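You operate a simulated robot arm through the tools that you are given. There is no shell and no other tool. Be economical: measure what you need, move in short steps, check, and stop when the job is done.

You run a simulated robot arm. Do the job below in one go: nothing can be reset, and whatever is moved stays where it is left.

Task
Set the moulder going: gap 5, pressure 2, duster open, tray out.
Fine: press start last, once.

It is judged by the outcome, as a careful person would: the job done as asked, and still so three seconds after it is handed in. It fails if anything else is knocked over, pushed out of place, dropped, spilled or broken.

Robot
A 6-joint arm with a two-finger parallel gripper, fixed in place. Base frame: the origin is at the foot of the arm, x ahead of it, y to its left, z up. Readings come in m, rad, newtons and seconds.
With the tool pointing down near the work surface it reaches from about 0.22 to 0.66 m from the base axis. Its first joint turns from -1.152 to 1.152 rad. Payload 2.9 kg.
The tool frame sits at the grasp point between the pads (the TCP): z along the fingers, y along the line on which they close. The tips reach 0.03 m beyond it. Largest opening 0.11 m; finger width 0.02, thickness 0.01; the body of the gripper, 0.048 by 0.112 m, starts 0.055 m behind the TCP.
Orientation is that of the tool frame in the base frame, as a unit quaternion [x, y, z, w]. With the fingers straight down and closing along the base's y, the tool's x points along the base's -x, its y along +y and its z along -z.

Tools
- The arm moves only by the tool play_rows. Its arguments are lists of equal length, an entry for each row: "translation": the shift along the tool's x, y, z in m, a list of three; "rot": the turn, a rotation vector about the tool's x, y, z in degrees, a list of three; "claw": the finger opening in m, from 0 to 0.11. In form: {"translation": [[tx, ty, tz], ...], "rot": [[ax, ay, az], ...], "claw": [claw, ...]}. A call has 1 to 8 rows; each row shifts and turns the commanded pose from where the row before left it, along the tool's axes as they then stand. Each row takes 0.2 s and may step no farther than 0.05 m and 0.15 rad from the row before; otherwise, or with a gripper value out of range, the whole call is refused. Where a pose cannot be reached the arm comes as near as it can. A force on the tool above 80 N (or 10 N above the force at the start of the call, whichever is more), or a blocked arm, ends the call early, and 0.2 s more pass. The fingers move at their own pace (about 0.108 m/s each) and stop on an object; they squeeze with about 26 N. The grip force told is the motor's: it shows also when the fingers shut on nothing. Time passes only in rows, and 0.2 s behind the last, so rows that do not move let the fingers close. The reply holds the time, the measured pose of the TCP, the force on the tool along the base axes, the opening and the grip force, in the units named above and with some noise, with the torque about the TCP (base axes, N m) and any sound that the robot's microphone picked up.
- Cameras (640 x 400 px; columns grow to the right, rows downward): "scene" is fixed at [0.1, 0.4545, 1.4054]; the picture's right is [-0.50, -0.87, 0.00], its down [-0.30, 0.17, -0.94] and it looks along [0.82, -0.47, -0.34] (base axes); focal length 228 px, centre (320, 200). "wrist" rides on the gripper at [0.072, 0.017, -0.103] in the tool frame; the picture's right is [-0.23, 0.97, 0.00], its down [-0.76, -0.18, -0.62] and it looks along [-0.61, -0.14, 0.78] (tool axes); focal length 222 px, centre (320, 200). There is no depth. A picture from a camera that has moved, and an enlarged one, comes with that camera's place and axes in the base frame and with its lens.
- grab_frame(camera): a new picture of that camera. No time passes.
- zoom(camera, box): a new picture of the part [left, top, right, bottom] of that camera's present view, enlarged. No time passes.
- job_done(): hands the job in; it is judged then, once.

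Go step by step. Nothing tells you positions but the pictures and the camera data: compare them with the known pose of the tool, close in by small moves and look again before you grip or let go. The budget is 120 turns and 68 pictures, counting those below and the enlarged ones. Unless the task says otherwise, let go and move clear before handing in, and close with one line.

The tools are called after ">>>" as name(argument=value, ...) on one line, values as JSON. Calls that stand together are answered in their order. play_rows: Moves the arm, as the interface text tells. Its arguments: {"type":"object","properties":{"translation":{"type":"array","items":{"type":"array","items":{"type":"number"}}},"rot":{"type":"array","items":{"type":"array","items":{"type":"number"}}},"claw":{"type":"array","items":{"type":"number"}}},"required":["translation","rot","claw"]} The other tools are called the same way: grab_frame (camera) takes a picture; zoom (camera, box) takes an enlarged picture of a part of a camera's view; job_done () hands the job in.

At the start:

```text
clock: 0.0
ee_pos: [0.3168, 0.0128, 1.3702]
tool_rot: [0.001, 1.0, 0.0, 0.001]
wrist_force: [0.4, 0.0, 0.2]
ft_torque: [0.02, 0.04, -0.01]
width: 0.11
grip_force: 0.0
```

scene: 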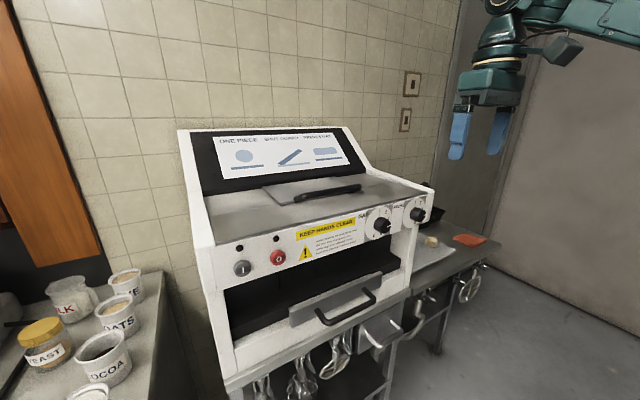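
wrist: 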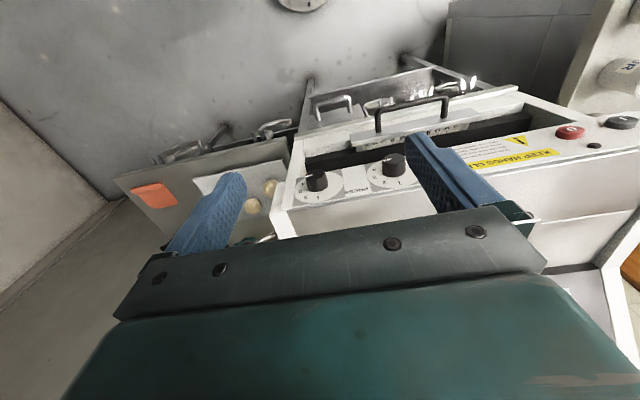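

I see a moulder with two knobs, start/stop buttons, a lid on top and a tray. I'll zoom in to read the controls.

>>> zoom(camera="scene", box=[340, 170, 460, 250])

>>> zoom(camera="scene", box=[180, 120, 440, 280])

>>> zoom(camera="wrist", box=[270, 70, 470, 210])

>>> zoom(camera="scene", box=[200, 230, 440, 390])

```text
5.00 times, centred on (400, 210) of scene
camera zoom: at [0.1, 0.4545, 1.4054], right [-0.5, -0.87, 0.0], down [-0.3, 0.17, -0.94], along [0.82, -0.47, -0.34], focal length 1142 px, centre (-80, 150)
```

zoom: 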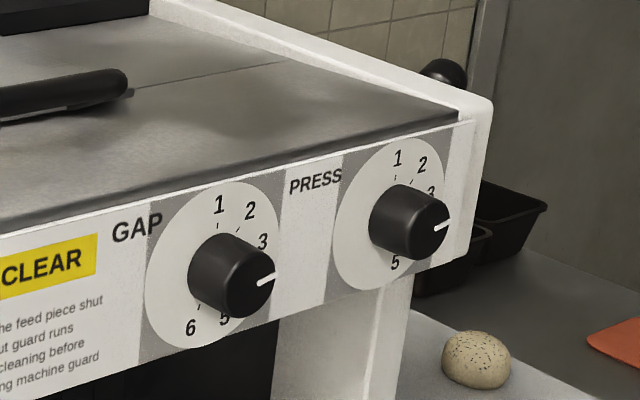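

```text
2.46 times, centred on (310, 200) of scene
camera zoom: at [0.1, 0.4545, 1.4054], right [-0.5, -0.87, 0.0], down [-0.3, 0.17, -0.94], along [0.82, -0.47, -0.34], focal length 562 px, centre (345, 200)
```

zoom: 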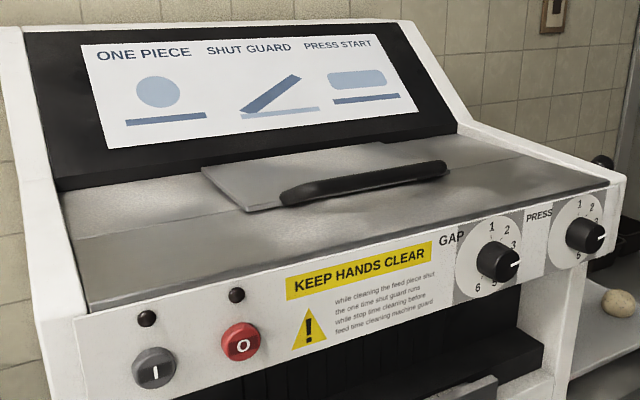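

```text
2.86 times, centred on (370, 140) of wrist
camera zoom: at [0.2443, 0.03, 1.4727], right [0.23, 0.97, 0.0], down [0.76, -0.18, 0.62], along [0.61, -0.14, -0.78], focal length 635 px, centre (177, 371)
```

zoom: 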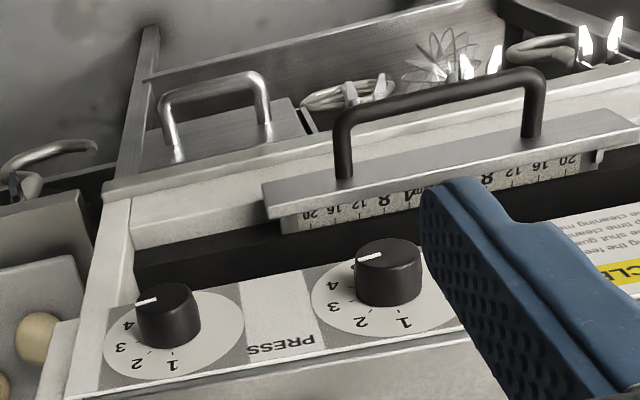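

```text
2.50 times, centred on (320, 310) of scene
camera zoom: at [0.1, 0.4545, 1.4054], right [-0.5, -0.87, 0.0], down [-0.3, 0.17, -0.94], along [0.82, -0.47, -0.34], focal length 571 px, centre (320, -75)
```

zoom: 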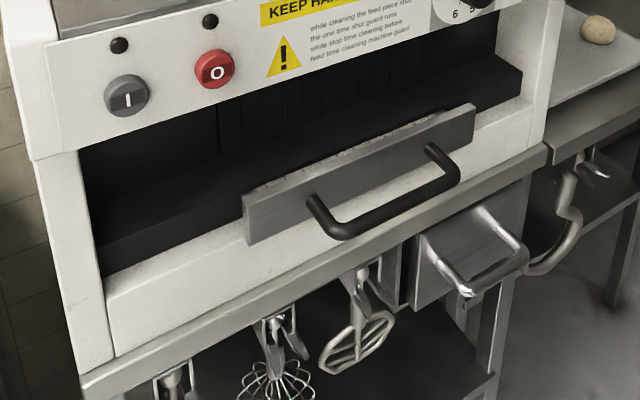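

The front panel faces the robot at x≈0.45: the gap knob is near (0.45, 0.10, 1.175), the press knob near (0.45, -0.02, 1.178), and start near y≈0.40. I'm moving up and back to see the top and the right side, where a black ball may be the duster.

>>> play_rows(translation=[[0, -0.05, 0], [0, -0.05, 0], [0, -0.05, 0], [0, -0.04, 0]], rot=[[0, 0, 0], [0, 0, 0], [0, 0, 0], [0, 0, 0]], claw=[0.05, 0.0, 0.0, 0.0])

>>> grab_frame(camera="wrist")

>>> grab_frame(camera="scene")

```text
clock: 1.0
ee_pos: [0.3156, -0.1786, 1.3713]
tool_rot: [-0.001, 1.0, 0.001, 0.0]
wrist_force: [0.5, 0.0, -0.2]
ft_torque: [-0.03, 0.0, -0.03]
width: 0.0
grip_force: 25.7
```

```text
61 pictures are left
camera wrist: at [0.2434, -0.1609, 1.4734], right [0.23, 0.97, 0.0], down [0.76, -0.18, 0.62], along [0.61, -0.14, -0.78], focal length 222 px, centre (320, 200)
```

wrist: 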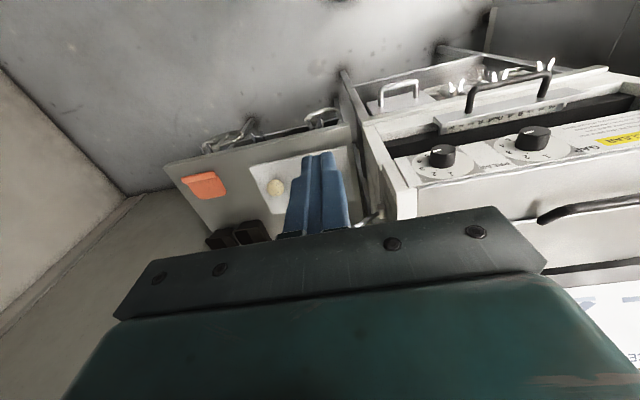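

```text
60 pictures are left
```

scene: 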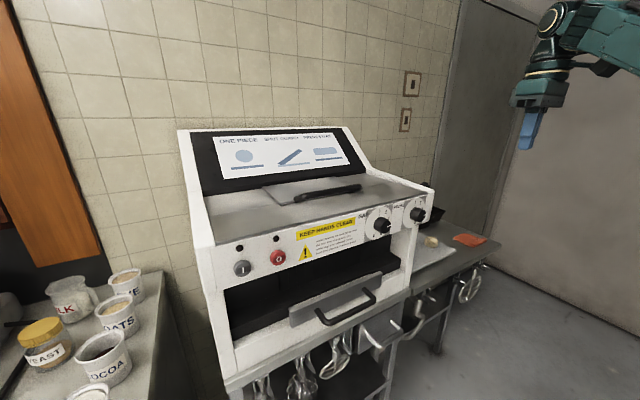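

A lever sits on the machine's right side. I'll pitch the tool forward to look at it.

>>> play_rows(translation=[[0, 0, 0], [0, 0, 0], [0, 0, 0], [0, 0, 0], [0, 0, 0]], rot=[[0, -8, 0], [0, -8, 0], [0, -8, 0], [0, -8, 0], [0, -8, 0]], claw=[0, 0, 0, 0, 0])

>>> grab_frame(camera="wrist")

```text
clock: 2.2
ee_pos: [0.3239, -0.1971, 1.4444]
tool_rot: [-0.001, 0.94, 0.002, 0.341]
wrist_force: [-0.8, -0.6, -0.1]
ft_torque: [0.0, 0.0, -0.01]
width: 0.0
grip_force: 25.5
out of reach, approached as far as the arm can: row 4, 5
```

```text
59 pictures are left
camera wrist: at [0.2015, -0.1789, 1.4774], right [0.17, 0.97, 0.15], down [0.18, -0.18, 0.97], along [0.97, -0.14, -0.21], focal length 222 px, centre (320, 200)
```

wrist: 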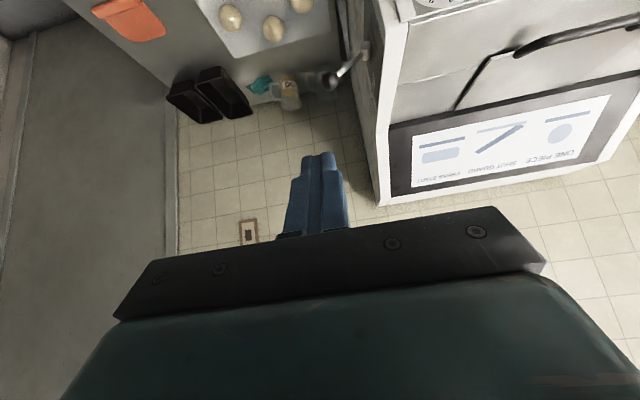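

I can see the ball lever and the guard from above now, so I'm zooming in on both.

>>> zoom(camera="wrist", box=[300, 20, 428, 100])

>>> zoom(camera="wrist", box=[384, 0, 640, 160])

```text
5.00 times, centred on (364, 60) of wrist
camera zoom: at [0.2015, -0.1789, 1.4774], right [0.17, 0.97, 0.15], down [0.18, -0.18, 0.97], along [0.97, -0.14, -0.21], focal length 1111 px, centre (100, 900)
```

zoom: 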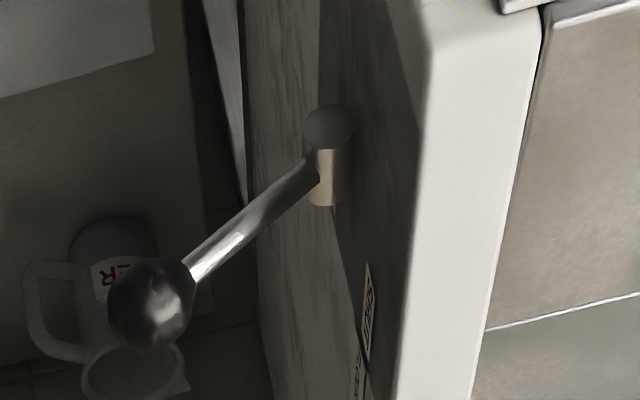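

```text
2.50 times, centred on (512, 80) of wrist
camera zoom: at [0.2015, -0.1789, 1.4774], right [0.17, 0.97, 0.15], down [0.18, -0.18, 0.97], along [0.97, -0.14, -0.21], focal length 555 px, centre (-160, 500)
```

zoom: 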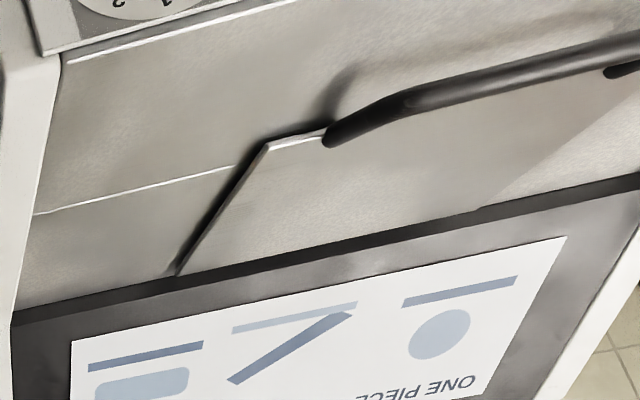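

The ball is near (0.54, -0.18, 1.20). I'm swinging out to the right and yawing left to read the lever's label on the machine's side.

>>> play_rows(translation=[[-0.016, -0.042, -0.002], [-0.016, -0.042, -0.002], [-0.016, -0.042, -0.002], [-0.016, -0.042, -0.002], [0, 0, 0], [0, 0, 0], [0, 0, 0], [0, 0, 0]], rot=[[0, 0, 0], [0, 0, 0], [0, 0, 0], [0, 0, 0], [-5.14, 0, -6.13], [-5.14, 0, -6.13], [-5.14, 0, -6.13], [-5.14, 0, -6.13]], claw=[0, 0, 0, 0, 0, 0, 0, 0])

>>> grab_frame(camera="wrist")

```text
clock: 4.0
ee_pos: [0.4159, -0.1595, 1.3733]
tool_rot: [-0.248, 0.923, 0.048, 0.291]
wrist_force: [-0.6, -0.6, 0.1]
ft_torque: [-0.02, 0.03, -0.03]
width: 0.0003
grip_force: 26.1
out of reach, approached as far as the arm can: row 2, 3, 4, 5, 6, 7, 8
```

```text
56 pictures are left
camera wrist: at [0.3038, -0.2, 1.416], right [-0.31, 0.95, 0.07], down [0.31, 0.03, 0.95], along [0.9, 0.32, -0.3], focal length 222 px, centre (320, 200)
```

wrist: 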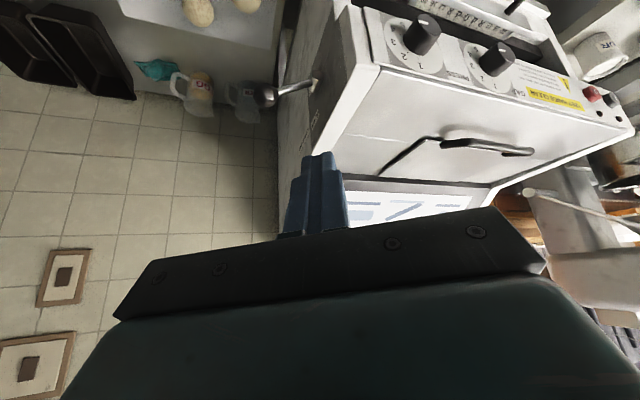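

The reach is limited here, but this view helps. Zooming on the lever and the knobs.

>>> zoom(camera="wrist", box=[250, 50, 378, 130])

>>> zoom(camera="wrist", box=[370, 0, 530, 100])

>>> zoom(camera="wrist", box=[340, 110, 540, 210])

```text
5.00 times, centred on (314, 90) of wrist
camera zoom: at [0.3038, -0.2, 1.416], right [-0.31, 0.95, 0.07], down [0.31, 0.03, 0.95], along [0.9, 0.32, -0.3], focal length 1111 px, centre (350, 750)
```

zoom: 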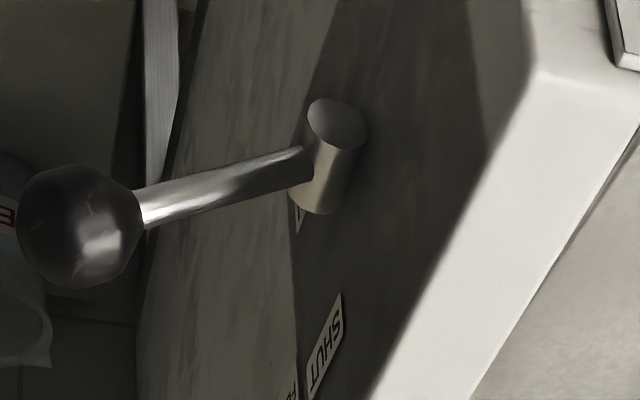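

```text
4.00 times, centred on (450, 50) of wrist
camera zoom: at [0.3038, -0.2, 1.416], right [-0.31, 0.95, 0.07], down [0.31, 0.03, 0.95], along [0.9, 0.32, -0.3], focal length 888 px, centre (-200, 800)
```

zoom: 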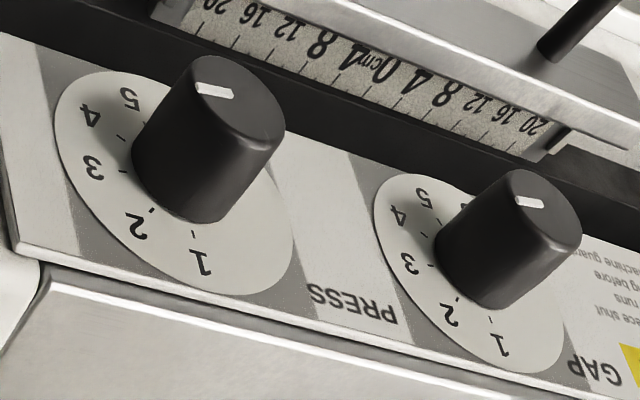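

```text
3.20 times, centred on (440, 160) of wrist
camera zoom: at [0.3038, -0.2, 1.416], right [-0.31, 0.95, 0.07], down [0.31, 0.03, 0.95], along [0.9, 0.32, -0.3], focal length 711 px, centre (-64, 328)
```

zoom: 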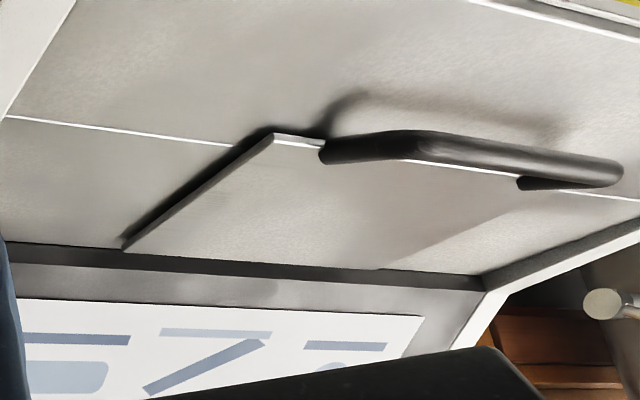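

The lever's rod sticks out to the right from a hub at about (0.53, -0.11, 1.17), and a SHUT label sits just behind it. I need to get lower, so I'm descending to find reachable space.

>>> play_rows(translation=[[0.026, 0, 0.031], [0.026, 0, 0.031], [0.026, 0, 0.031]], rot=[[0, 0, 0], [0, 0, 0], [0, 0, 0]], claw=[0, 0, 0])

>>> grab_frame(camera="wrist")

```text
clock: 4.8
ee_pos: [0.4381, -0.1875, 1.3524]
tool_rot: [-0.247, 0.925, 0.044, 0.285]
wrist_force: [-0.3, -0.9, 0.1]
ft_torque: [-0.01, -0.02, -0.01]
width: 0.0
grip_force: 26.3
out of reach, approached as far as the arm can: row 1, 2, 3
```

```text
52 pictures are left
camera wrist: at [0.325, -0.2263, 1.3966], right [-0.31, 0.95, 0.07], down [0.31, 0.04, 0.95], along [0.9, 0.31, -0.31], focal length 222 px, centre (320, 200)
```

wrist: 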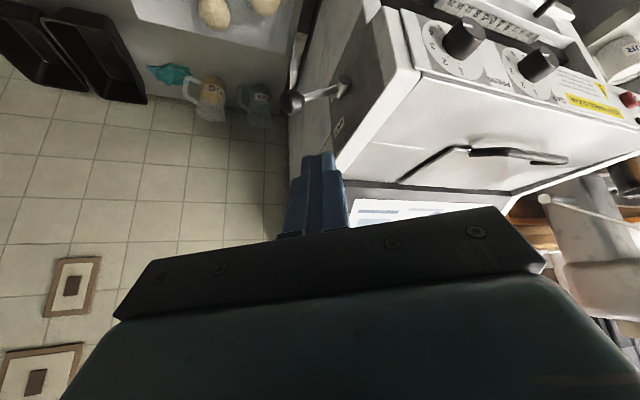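

Zooming on the lever from here.

>>> zoom(camera="wrist", box=[270, 60, 398, 140])

```text
5.00 times, centred on (334, 100) of wrist
camera zoom: at [0.325, -0.2263, 1.3966], right [-0.31, 0.95, 0.07], down [0.31, 0.04, 0.95], along [0.9, 0.31, -0.31], focal length 1111 px, centre (250, 700)
```

zoom: 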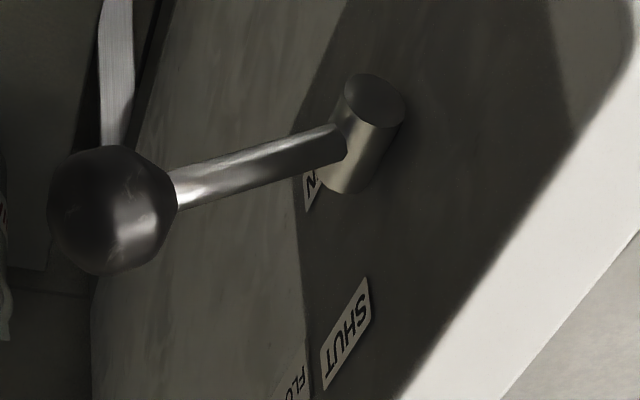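

I can read OPEN (low) and SHUT (high) labels. The lever turns about x, and the ball at (0.54, -0.18, 1.20) is up, so it's shut and I'll push it down to open. First I'm straightening the tool.

>>> play_rows(translation=[[0, 0, 0], [0, 0, 0], [0, 0, 0], [0, 0, 0], [0, 0, 0], [0, 0, 0], [0, 0, 0], [0, 0, 0]], rot=[[5.14, 0, 6.13], [5.14, 0, 6.13], [5.14, 0, 6.13], [5.14, 0, 6.13], [0, 8, 0], [0, 8, 0], [0, 8, 0], [0, 8, 0]], claw=[0, 0, 0, 0, 0, 0, 0, 0])

>>> play_rows(translation=[[0, 0, 0]], rot=[[0, 8, 0]], claw=[0])

```text
clock: 6.4
ee_pos: [0.4603, -0.1992, 1.3819]
tool_rot: [0.108, 0.983, 0.003, 0.151]
wrist_force: [13.3, 2.9, -7.1]
ft_torque: [-0.65, 0.61, -0.93]
width: 0.0
grip_force: 25.9
out of reach, approached as far as the arm can: row 1, 2, 3, 4, 7, 8
stopped in row 8: the force on the tool passed its limit at 122 N (the readings are from after the stop); the commanded pose is now the measured one
```

```text
clock: 6.8
ee_pos: [0.4585, -0.1985, 1.3757]
tool_rot: [0.101, 0.985, -0.003, 0.138]
wrist_force: [21.6, -6.6, -18.0]
ft_torque: [-0.21, 0.33, -0.3]
width: 0.0
grip_force: 25.4
out of reach, approached as far as the arm can: row 1
stopped in row 1: the force on the tool passed its limit at 116 N (the readings are from after the stop); the commanded pose is now the measured one
```

The arm hit something unexpectedly, so I'm looking before any further motion.

>>> grab_frame(camera="scene")

>>> grab_frame(camera="wrist")

```text
50 pictures are left
```

scene: 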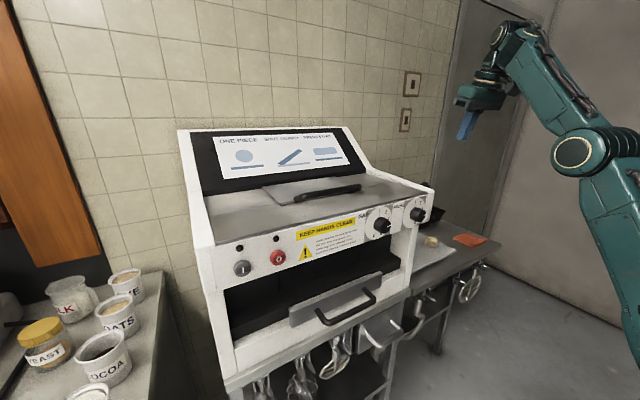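

```text
49 pictures are left
camera wrist: at [0.3659, -0.1635, 1.456], right [0.41, 0.91, 0.09], down [0.51, -0.31, 0.8], along [0.76, -0.28, -0.59], focal length 222 px, centre (320, 200)
```

wrist: 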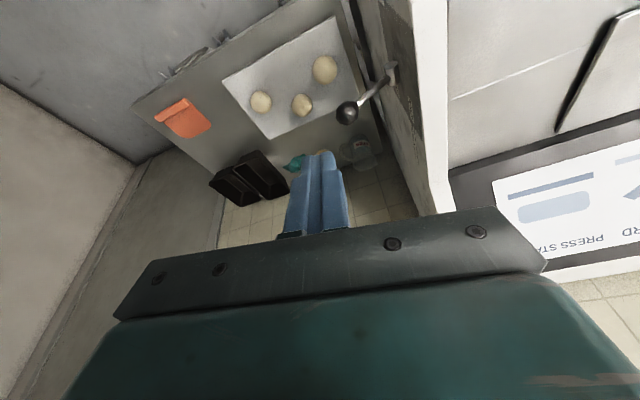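

The tool is in free air, so the elbow or wrist was probably at a limit or near the wall. I'll back off gently toward the centre.

>>> play_rows(translation=[[0.0, 0.02, 0], [0, 0.03, 0]], rot=[[0, 0, 0], [0, 0, 0]], claw=[0, 0])

```text
clock: 7.4
ee_pos: [0.4669, -0.1487, 1.3778]
tool_rot: [0.102, 0.986, -0.001, 0.135]
wrist_force: [0.5, -0.3, 0.8]
ft_torque: [-0.01, 0.04, -0.03]
width: 0.0
grip_force: 26.0
```

Contact is released. Now straightening to tool-down.

>>> play_rows(translation=[[0, 0, 0], [0, 0, 0], [0, 0, 0], [0, 0, 0]], rot=[[0, 8, 0], [0, 7.5, 0], [0, 0, -6], [0, 0, -5.7]], claw=[0, 0, 0, 0])

```text
clock: 7.7
ee_pos: [0.4667, -0.1496, 1.3679]
tool_rot: [0.098, 0.99, -0.001, 0.103]
wrist_force: [19.8, -6.3, -19.3]
ft_torque: [0.05, 0.08, 0.02]
width: 0.0
grip_force: 25.7
out of reach, approached as far as the arm can: row 1
stopped in row 1: the force on the tool passed its limit at 105 N (the readings are from after the stop); the commanded pose is now the measured one
```

Probably too stretched at this height. I'm lowering and retracting a bit before straightening.

>>> play_rows(translation=[[0.03, -0.01, 0.01], [0.025, -0.01, 0.03], [0.02, -0.01, 0.03]], rot=[[0, 0, 0], [0, 0, 0], [0, 0, 0]], claw=[0, 0, 0])

>>> grab_frame(camera="scene")

```text
clock: 8.5
ee_pos: [0.4142, -0.1654, 1.2861]
tool_rot: [0.019, 0.995, -0.009, 0.097]
wrist_force: [-4.6, -0.9, 0.0]
ft_torque: [0.04, -0.33, 0.02]
width: 0.0
grip_force: 25.6
```

```text
48 pictures are left
```

scene: 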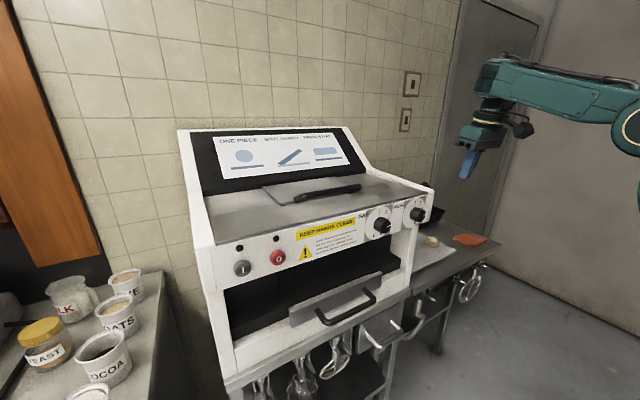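

The arm has settled into a better configuration. Straightening again.

>>> play_rows(translation=[[0, 0, 0], [0, 0, 0], [0, 0, 0]], rot=[[0, 5.5, 0], [0, 5.5, 0], [0, 0, -2.2]], claw=[0, 0, 0])

```text
clock: 9.3
ee_pos: [0.4069, -0.1651, 1.2848]
tool_rot: [0.078, 0.996, 0.014, 0.038]
wrist_force: [-0.5, -0.4, 0.4]
ft_torque: [0.0, -0.04, 0.0]
width: 0.0
grip_force: 25.9
out of reach, approached as far as the arm can: row 2
```

>>> play_rows(translation=[[0, 0, 0.02], [0, 0, 0.02], [0, 0, 0]], rot=[[0, 0, -5], [0, 0, -4], [0, 0, 0]], claw=[0, 0, 0])

```text
clock: 10.1
ee_pos: [0.4111, -0.1638, 1.2443]
tool_rot: [-0.001, 0.999, 0.01, 0.04]
wrist_force: [0.3, -0.6, 0.1]
ft_torque: [0.01, -0.01, 0.02]
width: 0.0001
grip_force: 25.9
```

Tool is nearly vertical. I'm moving above the ball, tips well clear of it.

>>> play_rows(translation=[[0, -0.01, -0.03], [-0.03, -0.011, -0.015], [-0.045, 0, 0], [-0.045, 0, 0], [0, 0, 0]], rot=[[0, 4.6, 0], [0, 0, 0], [0, 0, 0], [0, 0, 0], [0, 0, 0]], claw=[0, 0, 0, 0, 0])

>>> zoom(camera="scene", box=[376, 120, 504, 200])

>>> grab_frame(camera="wrist")

```text
clock: 11.1
ee_pos: [0.5042, -0.1838, 1.2558]
tool_rot: [0.0, 1.0, 0.015, -0.014]
wrist_force: [17.8, -8.3, -30.9]
ft_torque: [0.36, 0.1, 0.2]
width: 0.0001
grip_force: 25.8
out of reach, approached as far as the arm can: row 1, 4
stopped in row 4: the force on the tool passed its limit at 115 N (the readings are from after the stop); the commanded pose is now the measured one
```

```text
5.00 times, centred on (440, 160) of scene
camera zoom: at [0.1, 0.4545, 1.4054], right [-0.5, -0.87, 0.0], down [-0.3, 0.17, -0.94], along [0.82, -0.47, -0.34], focal length 1142 px, centre (-280, 400)
```

zoom: 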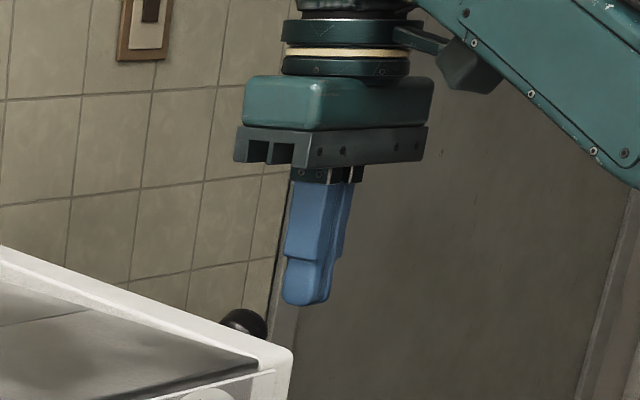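

```text
46 pictures are left
camera wrist: at [0.4349, -0.1697, 1.3611], right [0.23, 0.97, 0.02], down [0.78, -0.19, 0.6], along [0.59, -0.12, -0.8], focal length 222 px, centre (320, 200)
```

wrist: 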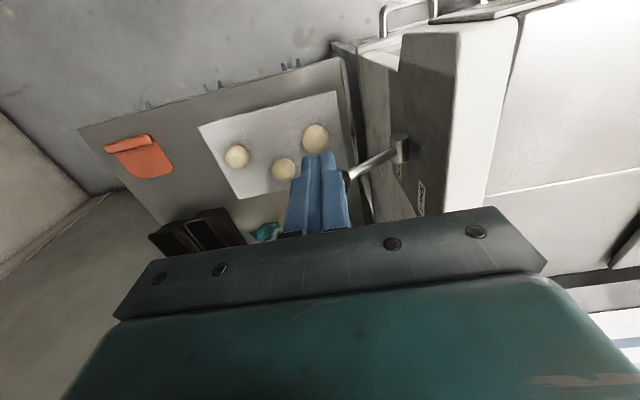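

I see the cause: the camera mount on the wrist is touching the forearm when it faces the base at this height. I'll back off, then yaw the tool 90° so the camera points to -y, clear of both forearm and machine.

>>> play_rows(translation=[[0.04, -0.01, 0.0], [0.04, -0.01, 0], [0, 0, 0], [0, 0, 0], [0, 0, 0], [0, 0, 0], [0, 0, 0], [0, 0, 0]], rot=[[0, 0, 0], [0, 0, 0], [0, 0, -8.2], [0, 0, -8.2], [0, 0, -8.2], [0, 0, -8.2], [0, 0, -8.2], [0, 0, -8.2]], claw=[0, 0, 0, 0, 0, 0, 0, 0])

>>> play_rows(translation=[[0, 0, 0], [0, 0, 0], [0, 0, 0], [0, 0, 0], [0, 0, 0], [0, 0, 0]], rot=[[0, 0, -8.2], [0, 0, -8.2], [0, 0, -8.2], [0, 0, -8.2], [0, 0, -8.2], [0, 0, 0]], claw=[0, 0, 0, 0, 0, 0])

```text
clock: 12.9
ee_pos: [0.4239, -0.2032, 1.258]
tool_rot: [-0.419, 0.908, 0.021, -0.008]
wrist_force: [0.3, 0.0, 0.6]
ft_torque: [0.01, -0.02, -0.04]
width: 0.0001
grip_force: 26.3
```

```text
clock: 14.3
ee_pos: [0.4246, -0.2029, 1.2578]
tool_rot: [0.709, -0.704, -0.024, 0.0]
wrist_force: [-0.4, -0.2, 0.0]
ft_torque: [0.02, 0.02, -0.01]
width: 0.0
grip_force: 26.1
```

Yaw works freely. From here the wrist camera should see the machine's side directly.

>>> play_rows(translation=[[0, -0.04, -0.02], [0, -0.03, -0.015]], rot=[[0, 0, 0], [0, 0, 0]], claw=[0, 0])

>>> grab_frame(camera="wrist")

```text
clock: 14.9
ee_pos: [0.4805, -0.1989, 1.2767]
tool_rot: [0.709, -0.705, -0.023, 0.001]
wrist_force: [-0.2, -0.1, 0.1]
ft_torque: [0.01, -0.03, 0.03]
width: 0.0
grip_force: 25.9
out of reach, approached as far as the arm can: row 2
```

```text
45 pictures are left
camera wrist: at [0.4685, -0.273, 1.3764], right [-0.97, 0.22, 0.04], down [0.19, 0.74, 0.64], along [0.11, 0.63, -0.77], focal length 222 px, centre (320, 200)
```

wrist: 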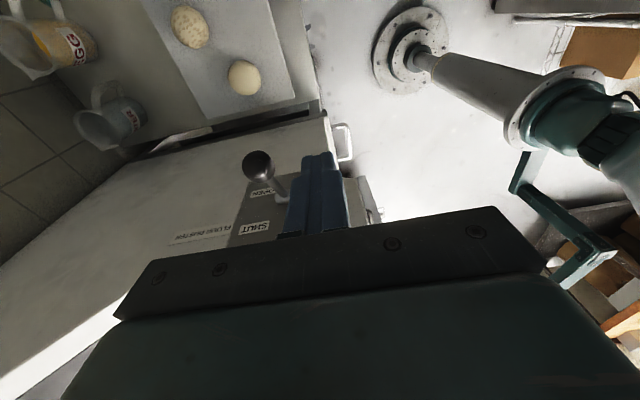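

Confirmed: FLOUR DUSTER, SHUT up, OPEN down, with the lever now at SHUT. Pitching the tool forward extends the reach at this height.

>>> play_rows(translation=[[0, 0.02, 0], [0, 0, 0], [0, 0, 0], [0, 0, 0], [0, 0, 0]], rot=[[8, 0, 0], [8, 0, 0], [8, 0, 0], [8, 0, 0], [0, 0, 0]], claw=[0, 0, 0, 0, 0])

```text
clock: 16.1
ee_pos: [0.4716, -0.2002, 1.2915]
tool_rot: [-0.698, 0.7, -0.092, 0.116]
wrist_force: [-0.1, -0.5, -0.1]
ft_torque: [0.01, -0.01, 0.01]
width: 0.0
grip_force: 25.9
out of reach, approached as far as the arm can: row 3, 4
```

>>> play_rows(translation=[[-0.005, -0.013, 0.026], [-0.005, -0.013, 0.026], [0, 0, 0]], rot=[[0, 0, 0], [0, 0, 0], [0, 0, 0]], claw=[0, 0, 0])

>>> zoom(camera="scene", box=[312, 80, 504, 200])

```text
clock: 16.9
ee_pos: [0.5198, -0.1907, 1.2554]
tool_rot: [-0.699, 0.7, -0.09, 0.114]
wrist_force: [0.0, 0.8, 0.5]
ft_torque: [-0.02, 0.01, 0.0]
width: 0.0004
grip_force: 26.5
out of reach, approached as far as the arm can: row 1, 2
```

```text
3.33 times, centred on (408, 140) of scene
camera zoom: at [0.1, 0.4545, 1.4054], right [-0.5, -0.87, 0.0], down [-0.3, 0.17, -0.94], along [0.82, -0.47, -0.34], focal length 761 px, centre (27, 400)
```

zoom: 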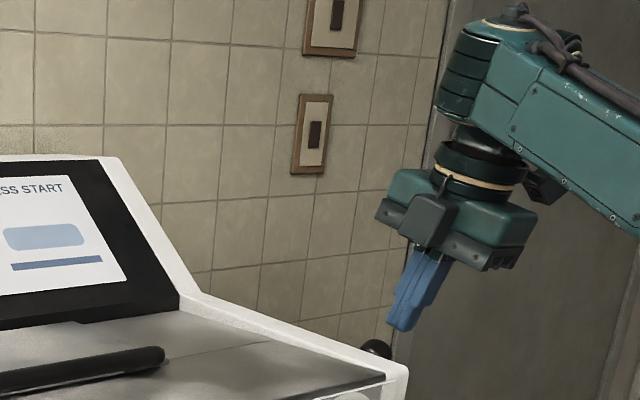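

Nearly over the ball. Dropping the unreachable part of the pitch and nudging forward over the ball.

>>> play_rows(translation=[[0, 0, 0], [-0.005, -0.014, 0], [0, 0, 0]], rot=[[-8, 0, 0], [-7, 0, 0], [0, 0, 0]], claw=[0, 0, 0])

>>> grab_frame(camera="wrist")

>>> zoom(camera="scene", box=[376, 140, 472, 200])

```text
clock: 17.7
ee_pos: [0.5249, -0.1822, 1.2556]
tool_rot: [0.708, -0.706, -0.001, -0.023]
wrist_force: [0.3, 0.0, 0.3]
ft_torque: [-0.01, -0.01, -0.02]
width: 0.0
grip_force: 26.5
out of reach, approached as far as the arm can: row 2
```

```text
43 pictures are left
camera wrist: at [0.5046, -0.2581, 1.3555], right [-0.97, 0.22, -0.02], down [0.16, 0.74, 0.65], along [0.16, 0.63, -0.76], focal length 222 px, centre (320, 200)
```

wrist: 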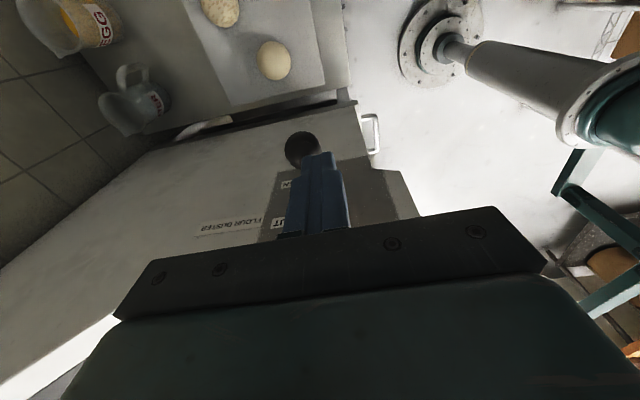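

```text
6.67 times, centred on (424, 170) of scene
camera zoom: at [0.1, 0.4545, 1.4054], right [-0.5, -0.87, 0.0], down [-0.3, 0.17, -0.94], along [0.82, -0.47, -0.34], focal length 1522 px, centre (-373, 400)
```

zoom: 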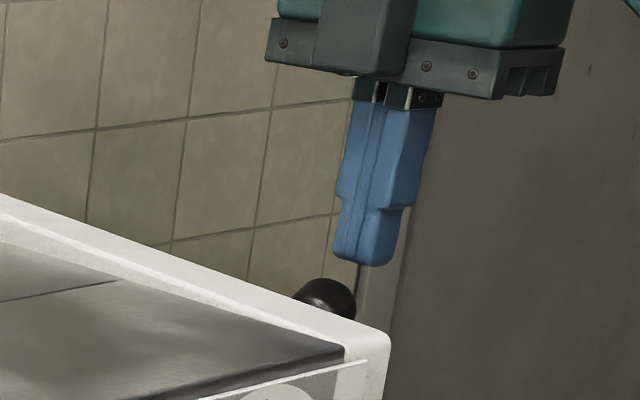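

The ball is at (0.539, -0.181, 1.20) and the tip about 1 cm short in x. Nudging forward, then pushing down in small rows.

>>> play_rows(translation=[[0, -0.014, 0.004], [0, 0, 0.0], [0, 0, 0.02], [0, 0, 0.02], [0, 0, 0.02]], rot=[[0, 0, 0], [0, 0, 0], [0, 0, 0], [0, 0, 0], [0, 0, 0]], claw=[0, 0, 0, 0, 0])

>>> grab_frame(camera="wrist")

```text
clock: 18.9
ee_pos: [0.5363, -0.1783, 1.1867]
tool_rot: [0.709, -0.705, -0.001, -0.023]
wrist_force: [-0.4, 0.4, 0.2]
ft_torque: [-0.01, -0.02, -0.02]
width: 0.0
grip_force: 25.9
out of reach, approached as far as the arm can: row 1
```

```text
41 pictures are left
camera wrist: at [0.516, -0.2535, 1.287], right [-0.97, 0.22, -0.02], down [0.15, 0.74, 0.65], along [0.16, 0.63, -0.76], focal length 222 px, centre (320, 200)
```

wrist: 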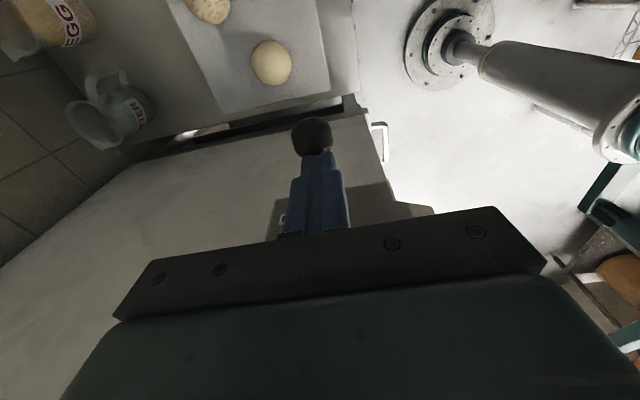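

The ball is going down with the tip. Continuing.

>>> play_rows(translation=[[0, 0, 0.012], [0, 0, 0.012], [0, 0, 0.008], [0, 0, 0]], rot=[[0, 0, 0], [0, 0, 0], [0, 0, 0], [0, 0, 0]], claw=[0, 0, 0, 0])

>>> grab_frame(camera="wrist")

```text
clock: 19.9
ee_pos: [0.5366, -0.1786, 1.164]
tool_rot: [0.708, -0.706, 0.005, -0.027]
wrist_force: [-2.1, -0.1, 46.7]
ft_torque: [-0.05, -0.05, -0.27]
width: 0.0003
grip_force: 25.8
```

```text
40 pictures are left
camera wrist: at [0.5146, -0.2528, 1.2634], right [-0.97, 0.22, -0.04], down [0.14, 0.74, 0.65], along [0.18, 0.63, -0.76], focal length 222 px, centre (320, 200)
```

wrist: 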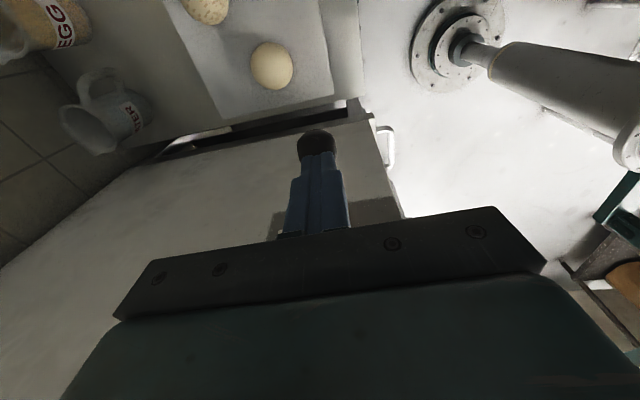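

It's firm against the stop at just the expected height, so the lever is OPEN. Backing off upward and checking.

>>> play_rows(translation=[[0, 0, -0.03], [0, 0, -0.03], [0, 0.02, -0.03], [0, 0.04, 0], [0, 0.04, 0]], rot=[[0, 0, 0], [0, 0, 0], [0, 0, 0], [0, 0, 0], [0, 0, 0]], claw=[0, 0, 0, 0, 0])

>>> grab_frame(camera="wrist")

```text
clock: 21.1
ee_pos: [0.4341, -0.1818, 1.2429]
tool_rot: [0.709, -0.705, -0.001, -0.023]
wrist_force: [-0.1, -0.6, 0.5]
ft_torque: [0.02, 0.0, -0.01]
width: 0.0001
grip_force: 26.4
```

```text
39 pictures are left
camera wrist: at [0.4129, -0.2571, 1.3424], right [-0.97, 0.22, -0.02], down [0.15, 0.74, 0.65], along [0.16, 0.63, -0.76], focal length 222 px, centre (320, 200)
```

wrist: 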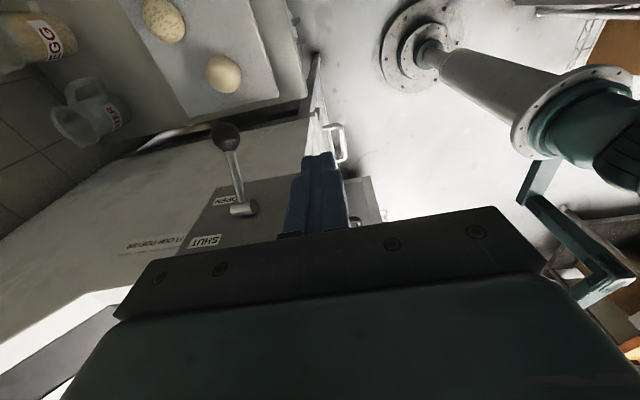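

The lever now points at OPEN. From triangulation the dials run 1 at 0° (top) with 40° steps clockwise, and both pointers are near 80–90°. Next I return to the standard yaw and pitch ~45° so the camera looks straight at the dials.

>>> play_rows(translation=[[-0.01, 0.035, 0], [-0.01, 0.035, 0], [0, 0, 0], [0, 0, 0], [0, 0, 0], [0, 0, 0], [0, 0, 0], [0, 0, 0]], rot=[[0, 0, 0], [0, 0, 0], [0, 0, 8.2], [0, 0, 8.2], [0, 0, 8.2], [0, 0, 8.2], [0, 0, 8.2], [0, 0, 8.2]], claw=[0, 0, 0, 0, 0, 0, 0, 0])

>>> play_rows(translation=[[0, 0, 0], [0, 0, 0], [0, 0, 0], [0, 0, 0], [0, 0, 0], [0, 0.04, 0], [0, 0.04, 0]], rot=[[0, 0, 8.2], [0, 0, 8.2], [0, 0, 8.2], [0, 0, 8.2], [0, 0, 8.2], [0, 0, 0], [0, 0, 0]], claw=[0, 0, 0, 0, 0, 0, 0])

```text
clock: 22.9
ee_pos: [0.3668, -0.1617, 1.2472]
tool_rot: [-0.35, 0.936, 0.011, 0.022]
wrist_force: [0.1, -0.1, 0.0]
ft_torque: [-0.03, 0.0, 0.0]
width: 0.0003
grip_force: 25.9
out of reach, approached as far as the arm can: row 2
```

```text
clock: 24.5
ee_pos: [0.3656, -0.0818, 1.2496]
tool_rot: [0.0, 1.0, 0.017, 0.016]
wrist_force: [-0.2, -0.2, -0.9]
ft_torque: [-0.04, -0.01, -0.01]
width: 0.0
grip_force: 26.4
```

>>> play_rows(translation=[[0, 0.035, 0.02], [0, 0.03, 0.01], [0, 0, 0], [0, 0, 0], [0, 0, 0], [0, 0, 0], [0, 0, 0]], rot=[[0, 0, 0], [0, 0, 0], [0, -8, 0], [0, -8, 0], [0, -8, 0], [0, -8, 0], [0, 0, 0]], claw=[0, 0, 0, 0, 0, 0, 0.0])

>>> grab_frame(camera="wrist")

```text
clock: 26.1
ee_pos: [0.4204, -0.0172, 1.414]
tool_rot: [0.004, 0.957, 0.015, 0.29]
wrist_force: [-0.2, 0.1, 0.5]
ft_torque: [0.02, -0.05, 0.01]
width: 0.0001
grip_force: 25.8
out of reach, approached as far as the arm can: row 1, 2, 3, 4, 5, 6
```

```text
38 pictures are left
camera wrist: at [0.302, -0.0006, 1.459], right [0.19, 0.97, 0.16], down [0.29, -0.21, 0.93], along [0.94, -0.13, -0.32], focal length 222 px, centre (320, 200)
```

wrist: 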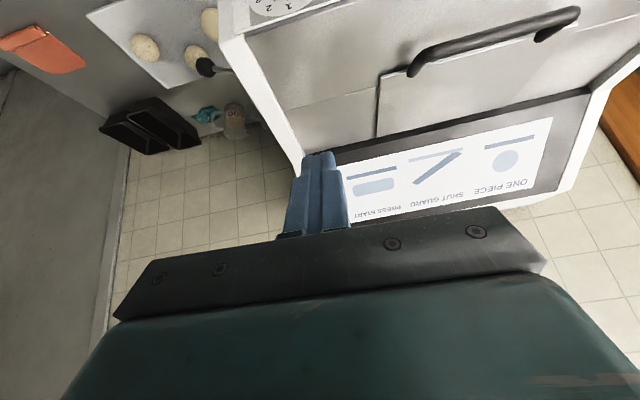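

The arm is being constrained by its posture. I need to see how the elbow sits.

>>> grab_frame(camera="scene")

```text
37 pictures are left
```

scene: 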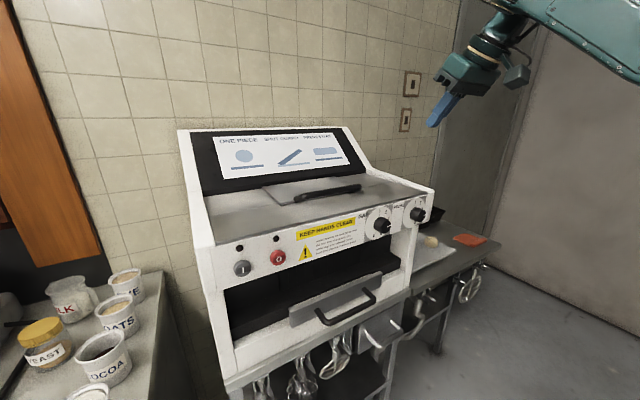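

The camera hangs between the gripper and the forearm, limiting forward pitch. I'll turn the tool a full 180° so the camera is on top, then pitch.

>>> play_rows(translation=[[0, -0.03, 0], [0, -0.03, 0], [0, -0.03, 0], [0, -0.02, 0], [0, 0, 0], [0, 0, 0], [0, 0, 0], [0, 0, 0]], rot=[[0, 8, 0], [0, 8, 0], [0, 8, 0], [0, 8, 0], [0, 0, -8.2], [0, 0, -8.2], [0, 0, -8.2], [0, 0, -8.2]], claw=[0, 0, 0, 0, 0, 0, 0, 0])

>>> play_rows(translation=[[0, 0, 0], [0, 0, 0], [0, 0, 0], [0, 0, 0], [0, 0, 0], [0, 0, 0], [0, 0, 0], [0, 0, 0]], rot=[[0, 0, -8.2], [0, 0, -8.2], [0, 0, -8.2], [0, 0, -8.2], [0, 0, -8.2], [0, 0, -8.2], [0, 0, -8.2], [0, 0, -8.2]], claw=[0, 0, 0, 0, 0, 0, 0, 0])

>>> play_rows(translation=[[0, 0, 0], [0, 0, 0], [0, 0, 0], [0, 0, 0], [0, 0, 0], [0, 0, 0], [0, 0, 0], [0, 0, 0]], rot=[[0, 0, -8.2], [0, 0, -8.2], [0, 0, -8.2], [0, 0, -8.2], [0, 0, -8.2], [0, 0, -8.2], [0, 0, -8.2], [0, 0, -8.2]], claw=[0, 0, 0, 0, 0, 0, 0, 0])

```text
clock: 26.9
ee_pos: [0.4231, -0.1006, 1.4027]
tool_rot: [0.06, 0.99, 0.036, 0.121]
wrist_force: [8.0, -9.6, -11.3]
ft_torque: [0.71, -0.25, 0.73]
width: 0.0
grip_force: 26.7
out of reach, approached as far as the arm can: row 3, 4
stopped in row 4: the force on the tool passed its limit at 161 N (the readings are from after the stop); the commanded pose is now the measured one
```

```text
clock: 28.7
ee_pos: [0.423, -0.1023, 1.4029]
tool_rot: [-0.486, 0.865, -0.035, 0.119]
wrist_force: [-0.2, 0.8, -0.6]
ft_torque: [-0.03, 0.02, -0.01]
width: 0.0
grip_force: 26.3
```

```text
clock: 30.5
ee_pos: [0.4232, -0.1012, 1.4018]
tool_rot: [0.878, -0.463, 0.094, -0.082]
wrist_force: [-0.5, -0.7, -0.3]
ft_torque: [0.03, 0.01, -0.02]
width: 0.0001
grip_force: 26.3
```

>>> play_rows(translation=[[0, 0, 0], [0, 0, 0], [0, 0, 0], [0, 0, 0], [0, 0, 0], [0, 0, 0], [0, 0, 0], [0, 0, 0]], rot=[[0, 0, -8], [0, 0, -8], [0, 0, -8], [0, 0, -8], [0, 0, -8], [0, 0, -8], [0, 0, -7.5], [0, 0, 0]], claw=[0, 0, 0, 0, 0, 0, 0, 0])

```text
clock: 32.3
ee_pos: [0.443, 0.008, 1.4042]
tool_rot: [0.991, -0.052, 0.12, -0.007]
wrist_force: [-0.2, 0.6, 0.5]
ft_torque: [0.02, 0.01, -0.03]
width: 0.0
grip_force: 26.0
out of reach, approached as far as the arm can: row 3, 4, 5, 6, 7
```

Camera is now on the far side. Moving left and lower toward the knobs from the front.

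>>> play_rows(translation=[[-0.02, -0.045, 0], [-0.02, -0.045, 0], [-0.02, -0.045, 0], [0, 0, 0.03], [0, 0, 0.03], [0, 0, 0.03], [0, 0, 0]], rot=[[0, 0, 0], [0, 0, 0], [0, 0, 0], [0, 0, 0], [0, 0, 0], [0, 0, 0], [0, 0, 0]], claw=[0, 0, 0, 0, 0, 0, 0])

>>> grab_frame(camera="scene")

```text
clock: 33.9
ee_pos: [0.4166, 0.1515, 1.3116]
tool_rot: [0.992, -0.043, 0.118, -0.026]
wrist_force: [-0.3, -1.7, 0.9]
ft_torque: [0.05, 0.0, 0.01]
width: 0.0002
grip_force: 25.6
```

```text
36 pictures are left
```

scene: 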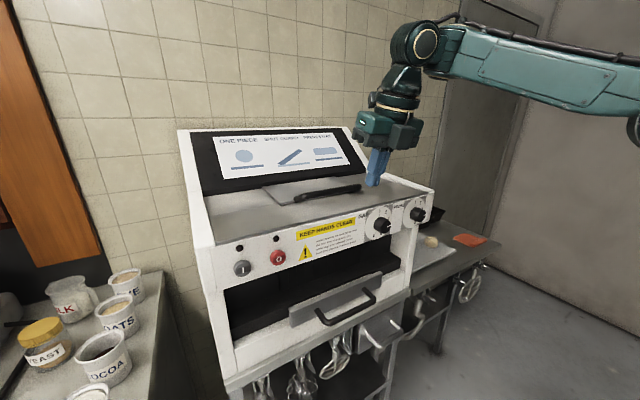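

Now retract a bit and pitch forward to test reach with the camera on top.

>>> play_rows(translation=[[-0.03, 0.01, 0], [-0.03, 0.01, 0.01], [0, 0, 0], [0, 0, 0], [0, 0, 0], [0, 0, 0], [0, 0, 0]], rot=[[0, 0, 0], [0, 0, 0], [0, 8, 0], [0, 8, 0], [0, 8, 0], [0, 8, 0], [0, 0, 0]], claw=[0, 0, 0, 0, 0, 0, 0])

>>> grab_frame(camera="scene")

```text
clock: 35.5
ee_pos: [0.4069, 0.1687, 1.4621]
tool_rot: [0.921, -0.048, 0.387, -0.012]
wrist_force: [1.0, -0.8, -0.2]
ft_torque: [0.01, -0.01, -0.04]
width: 0.0
grip_force: 26.3
out of reach, approached as far as the arm can: row 2, 3, 4, 5, 6
```

```text
35 pictures are left
```

scene: 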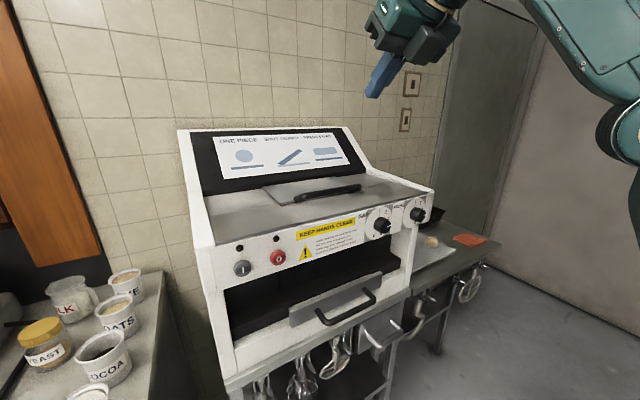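

Forward pitch is limited because the wrist can't come closer than about 0.32 m to the base axis. So I'll grip the knobs nearly vertically from above, with pads parallel to the knob axis, and turn about base x. First I'm restoring the pitch and yaw.

>>> play_rows(translation=[[0, 0, 0], [0, 0, 0], [0, 0, 0], [0, 0, 0], [0, 0, 0], [0, 0, 0], [0, 0, 0], [0, 0, 0]], rot=[[0, -8, 0], [0, -8, 0], [0, -8, 0], [0, -8, 0], [0, -7, 0], [0, 0, 8], [0, 0, 8], [0, 0, 8]], claw=[0, 0, 0, 0, 0, 0, 0, 0])

>>> play_rows(translation=[[0, 0, 0], [0, 0, 0], [0, 0, 0], [0, 0, 0], [0, 0, 0], [0, 0, 0], [0, 0, 0], [0, 0, 0]], rot=[[0, 0, 8.4], [0, 0, 8.4], [0, 0, 8.4], [0, 0, 8.4], [0, 0, 8.4], [0, 0, 8.4], [0, 0, 8.4], [0, 0, 8.4]], claw=[0, 0, 0, 0, 0, 0, 0, 0])

>>> grab_frame(camera="wrist")

```text
clock: 37.3
ee_pos: [0.3809, 0.1562, 1.3951]
tool_rot: [0.967, -0.248, 0.051, -0.04]
wrist_force: [-0.2, -0.3, -0.2]
ft_torque: [0.04, -0.01, -0.02]
width: 0.0
grip_force: 26.1
out of reach, approached as far as the arm can: row 3, 4, 5
```

```text
clock: 39.1
ee_pos: [0.3813, 0.1562, 1.396]
tool_rot: [-0.668, 0.741, -0.021, 0.063]
wrist_force: [-0.7, 0.6, -0.1]
ft_torque: [0.03, 0.02, -0.01]
width: 0.0
grip_force: 26.0
```

```text
34 pictures are left
camera wrist: at [0.3443, 0.0807, 1.4912], right [-0.94, 0.33, -0.1], down [0.18, 0.7, 0.69], along [0.29, 0.63, -0.72], focal length 222 px, centre (320, 200)
```

wrist: 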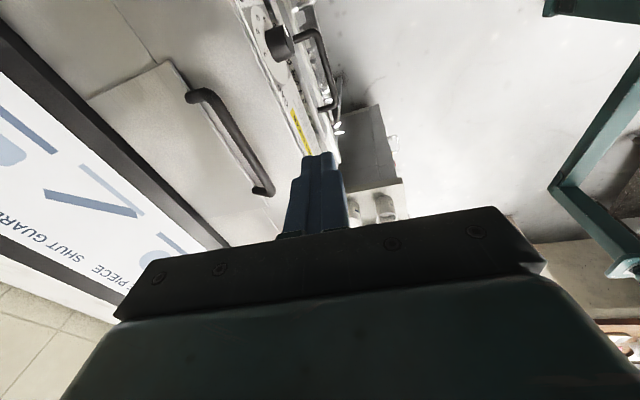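

This view shows the guard edge-on; zooming to see whether it stands open.

>>> zoom(camera="wrist", box=[80, 40, 304, 180])

```text
2.86 times, centred on (192, 110) of wrist
camera zoom: at [0.3443, 0.0807, 1.4912], right [-0.94, 0.33, -0.1], down [0.18, 0.7, 0.69], along [0.29, 0.63, -0.72], focal length 635 px, centre (686, 457)
```

zoom: 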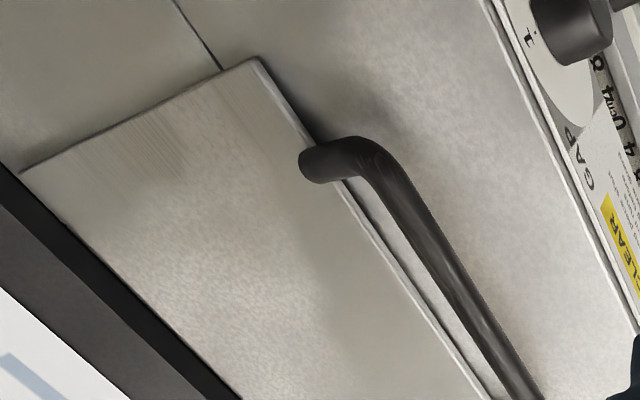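

The guard plate measures level (front edge z≈1.226, back ≈1.229), so it is already shut and I'll leave it. Finishing the yaw back.

>>> play_rows(translation=[[0, 0, 0], [0, 0, 0], [0, 0, 0], [0, 0, 0], [0, 0, 0], [0, 0, 0], [0, 0, 0], [0, 0, 0]], rot=[[0, 0, 8.5], [0, 0, 8.5], [0, 0, 8.5], [0, 0, 8.5], [0, 0, 8.5], [0, 0, 8.5], [0, 0, 8.5], [0, 0, 8.5]], claw=[0, 0, 0, 0, 0, 0, 0, 0])

>>> play_rows(translation=[[0, 0, 0.03], [0, 0, 0.03], [0, 0, 0.03], [0, 0, 0]], rot=[[0, 0, 8.5], [0, 0, 7], [0, 0, 0], [0, 0, 0]], claw=[0.07, 0.07, 0.07, 0.07])

```text
clock: 40.2
ee_pos: [0.384, 0.1565, 1.3964]
tool_rot: [-0.424, 0.903, -0.004, 0.073]
wrist_force: [9.1, 3.4, -11.5]
ft_torque: [0.08, 0.19, 0.17]
width: 0.0
grip_force: 25.5
stopped in row 5: the force on the tool passed its limit at 112 N (the readings are from after the stop); the commanded pose is now the measured one
```

```text
clock: 41.2
ee_pos: [0.3943, 0.1615, 1.3065]
tool_rot: [-0.297, 0.952, 0.006, 0.073]
wrist_force: [0.2, 0.2, 0.0]
ft_torque: [0.01, 0.0, 0.0]
width: 0.0702
grip_force: 0.1
```

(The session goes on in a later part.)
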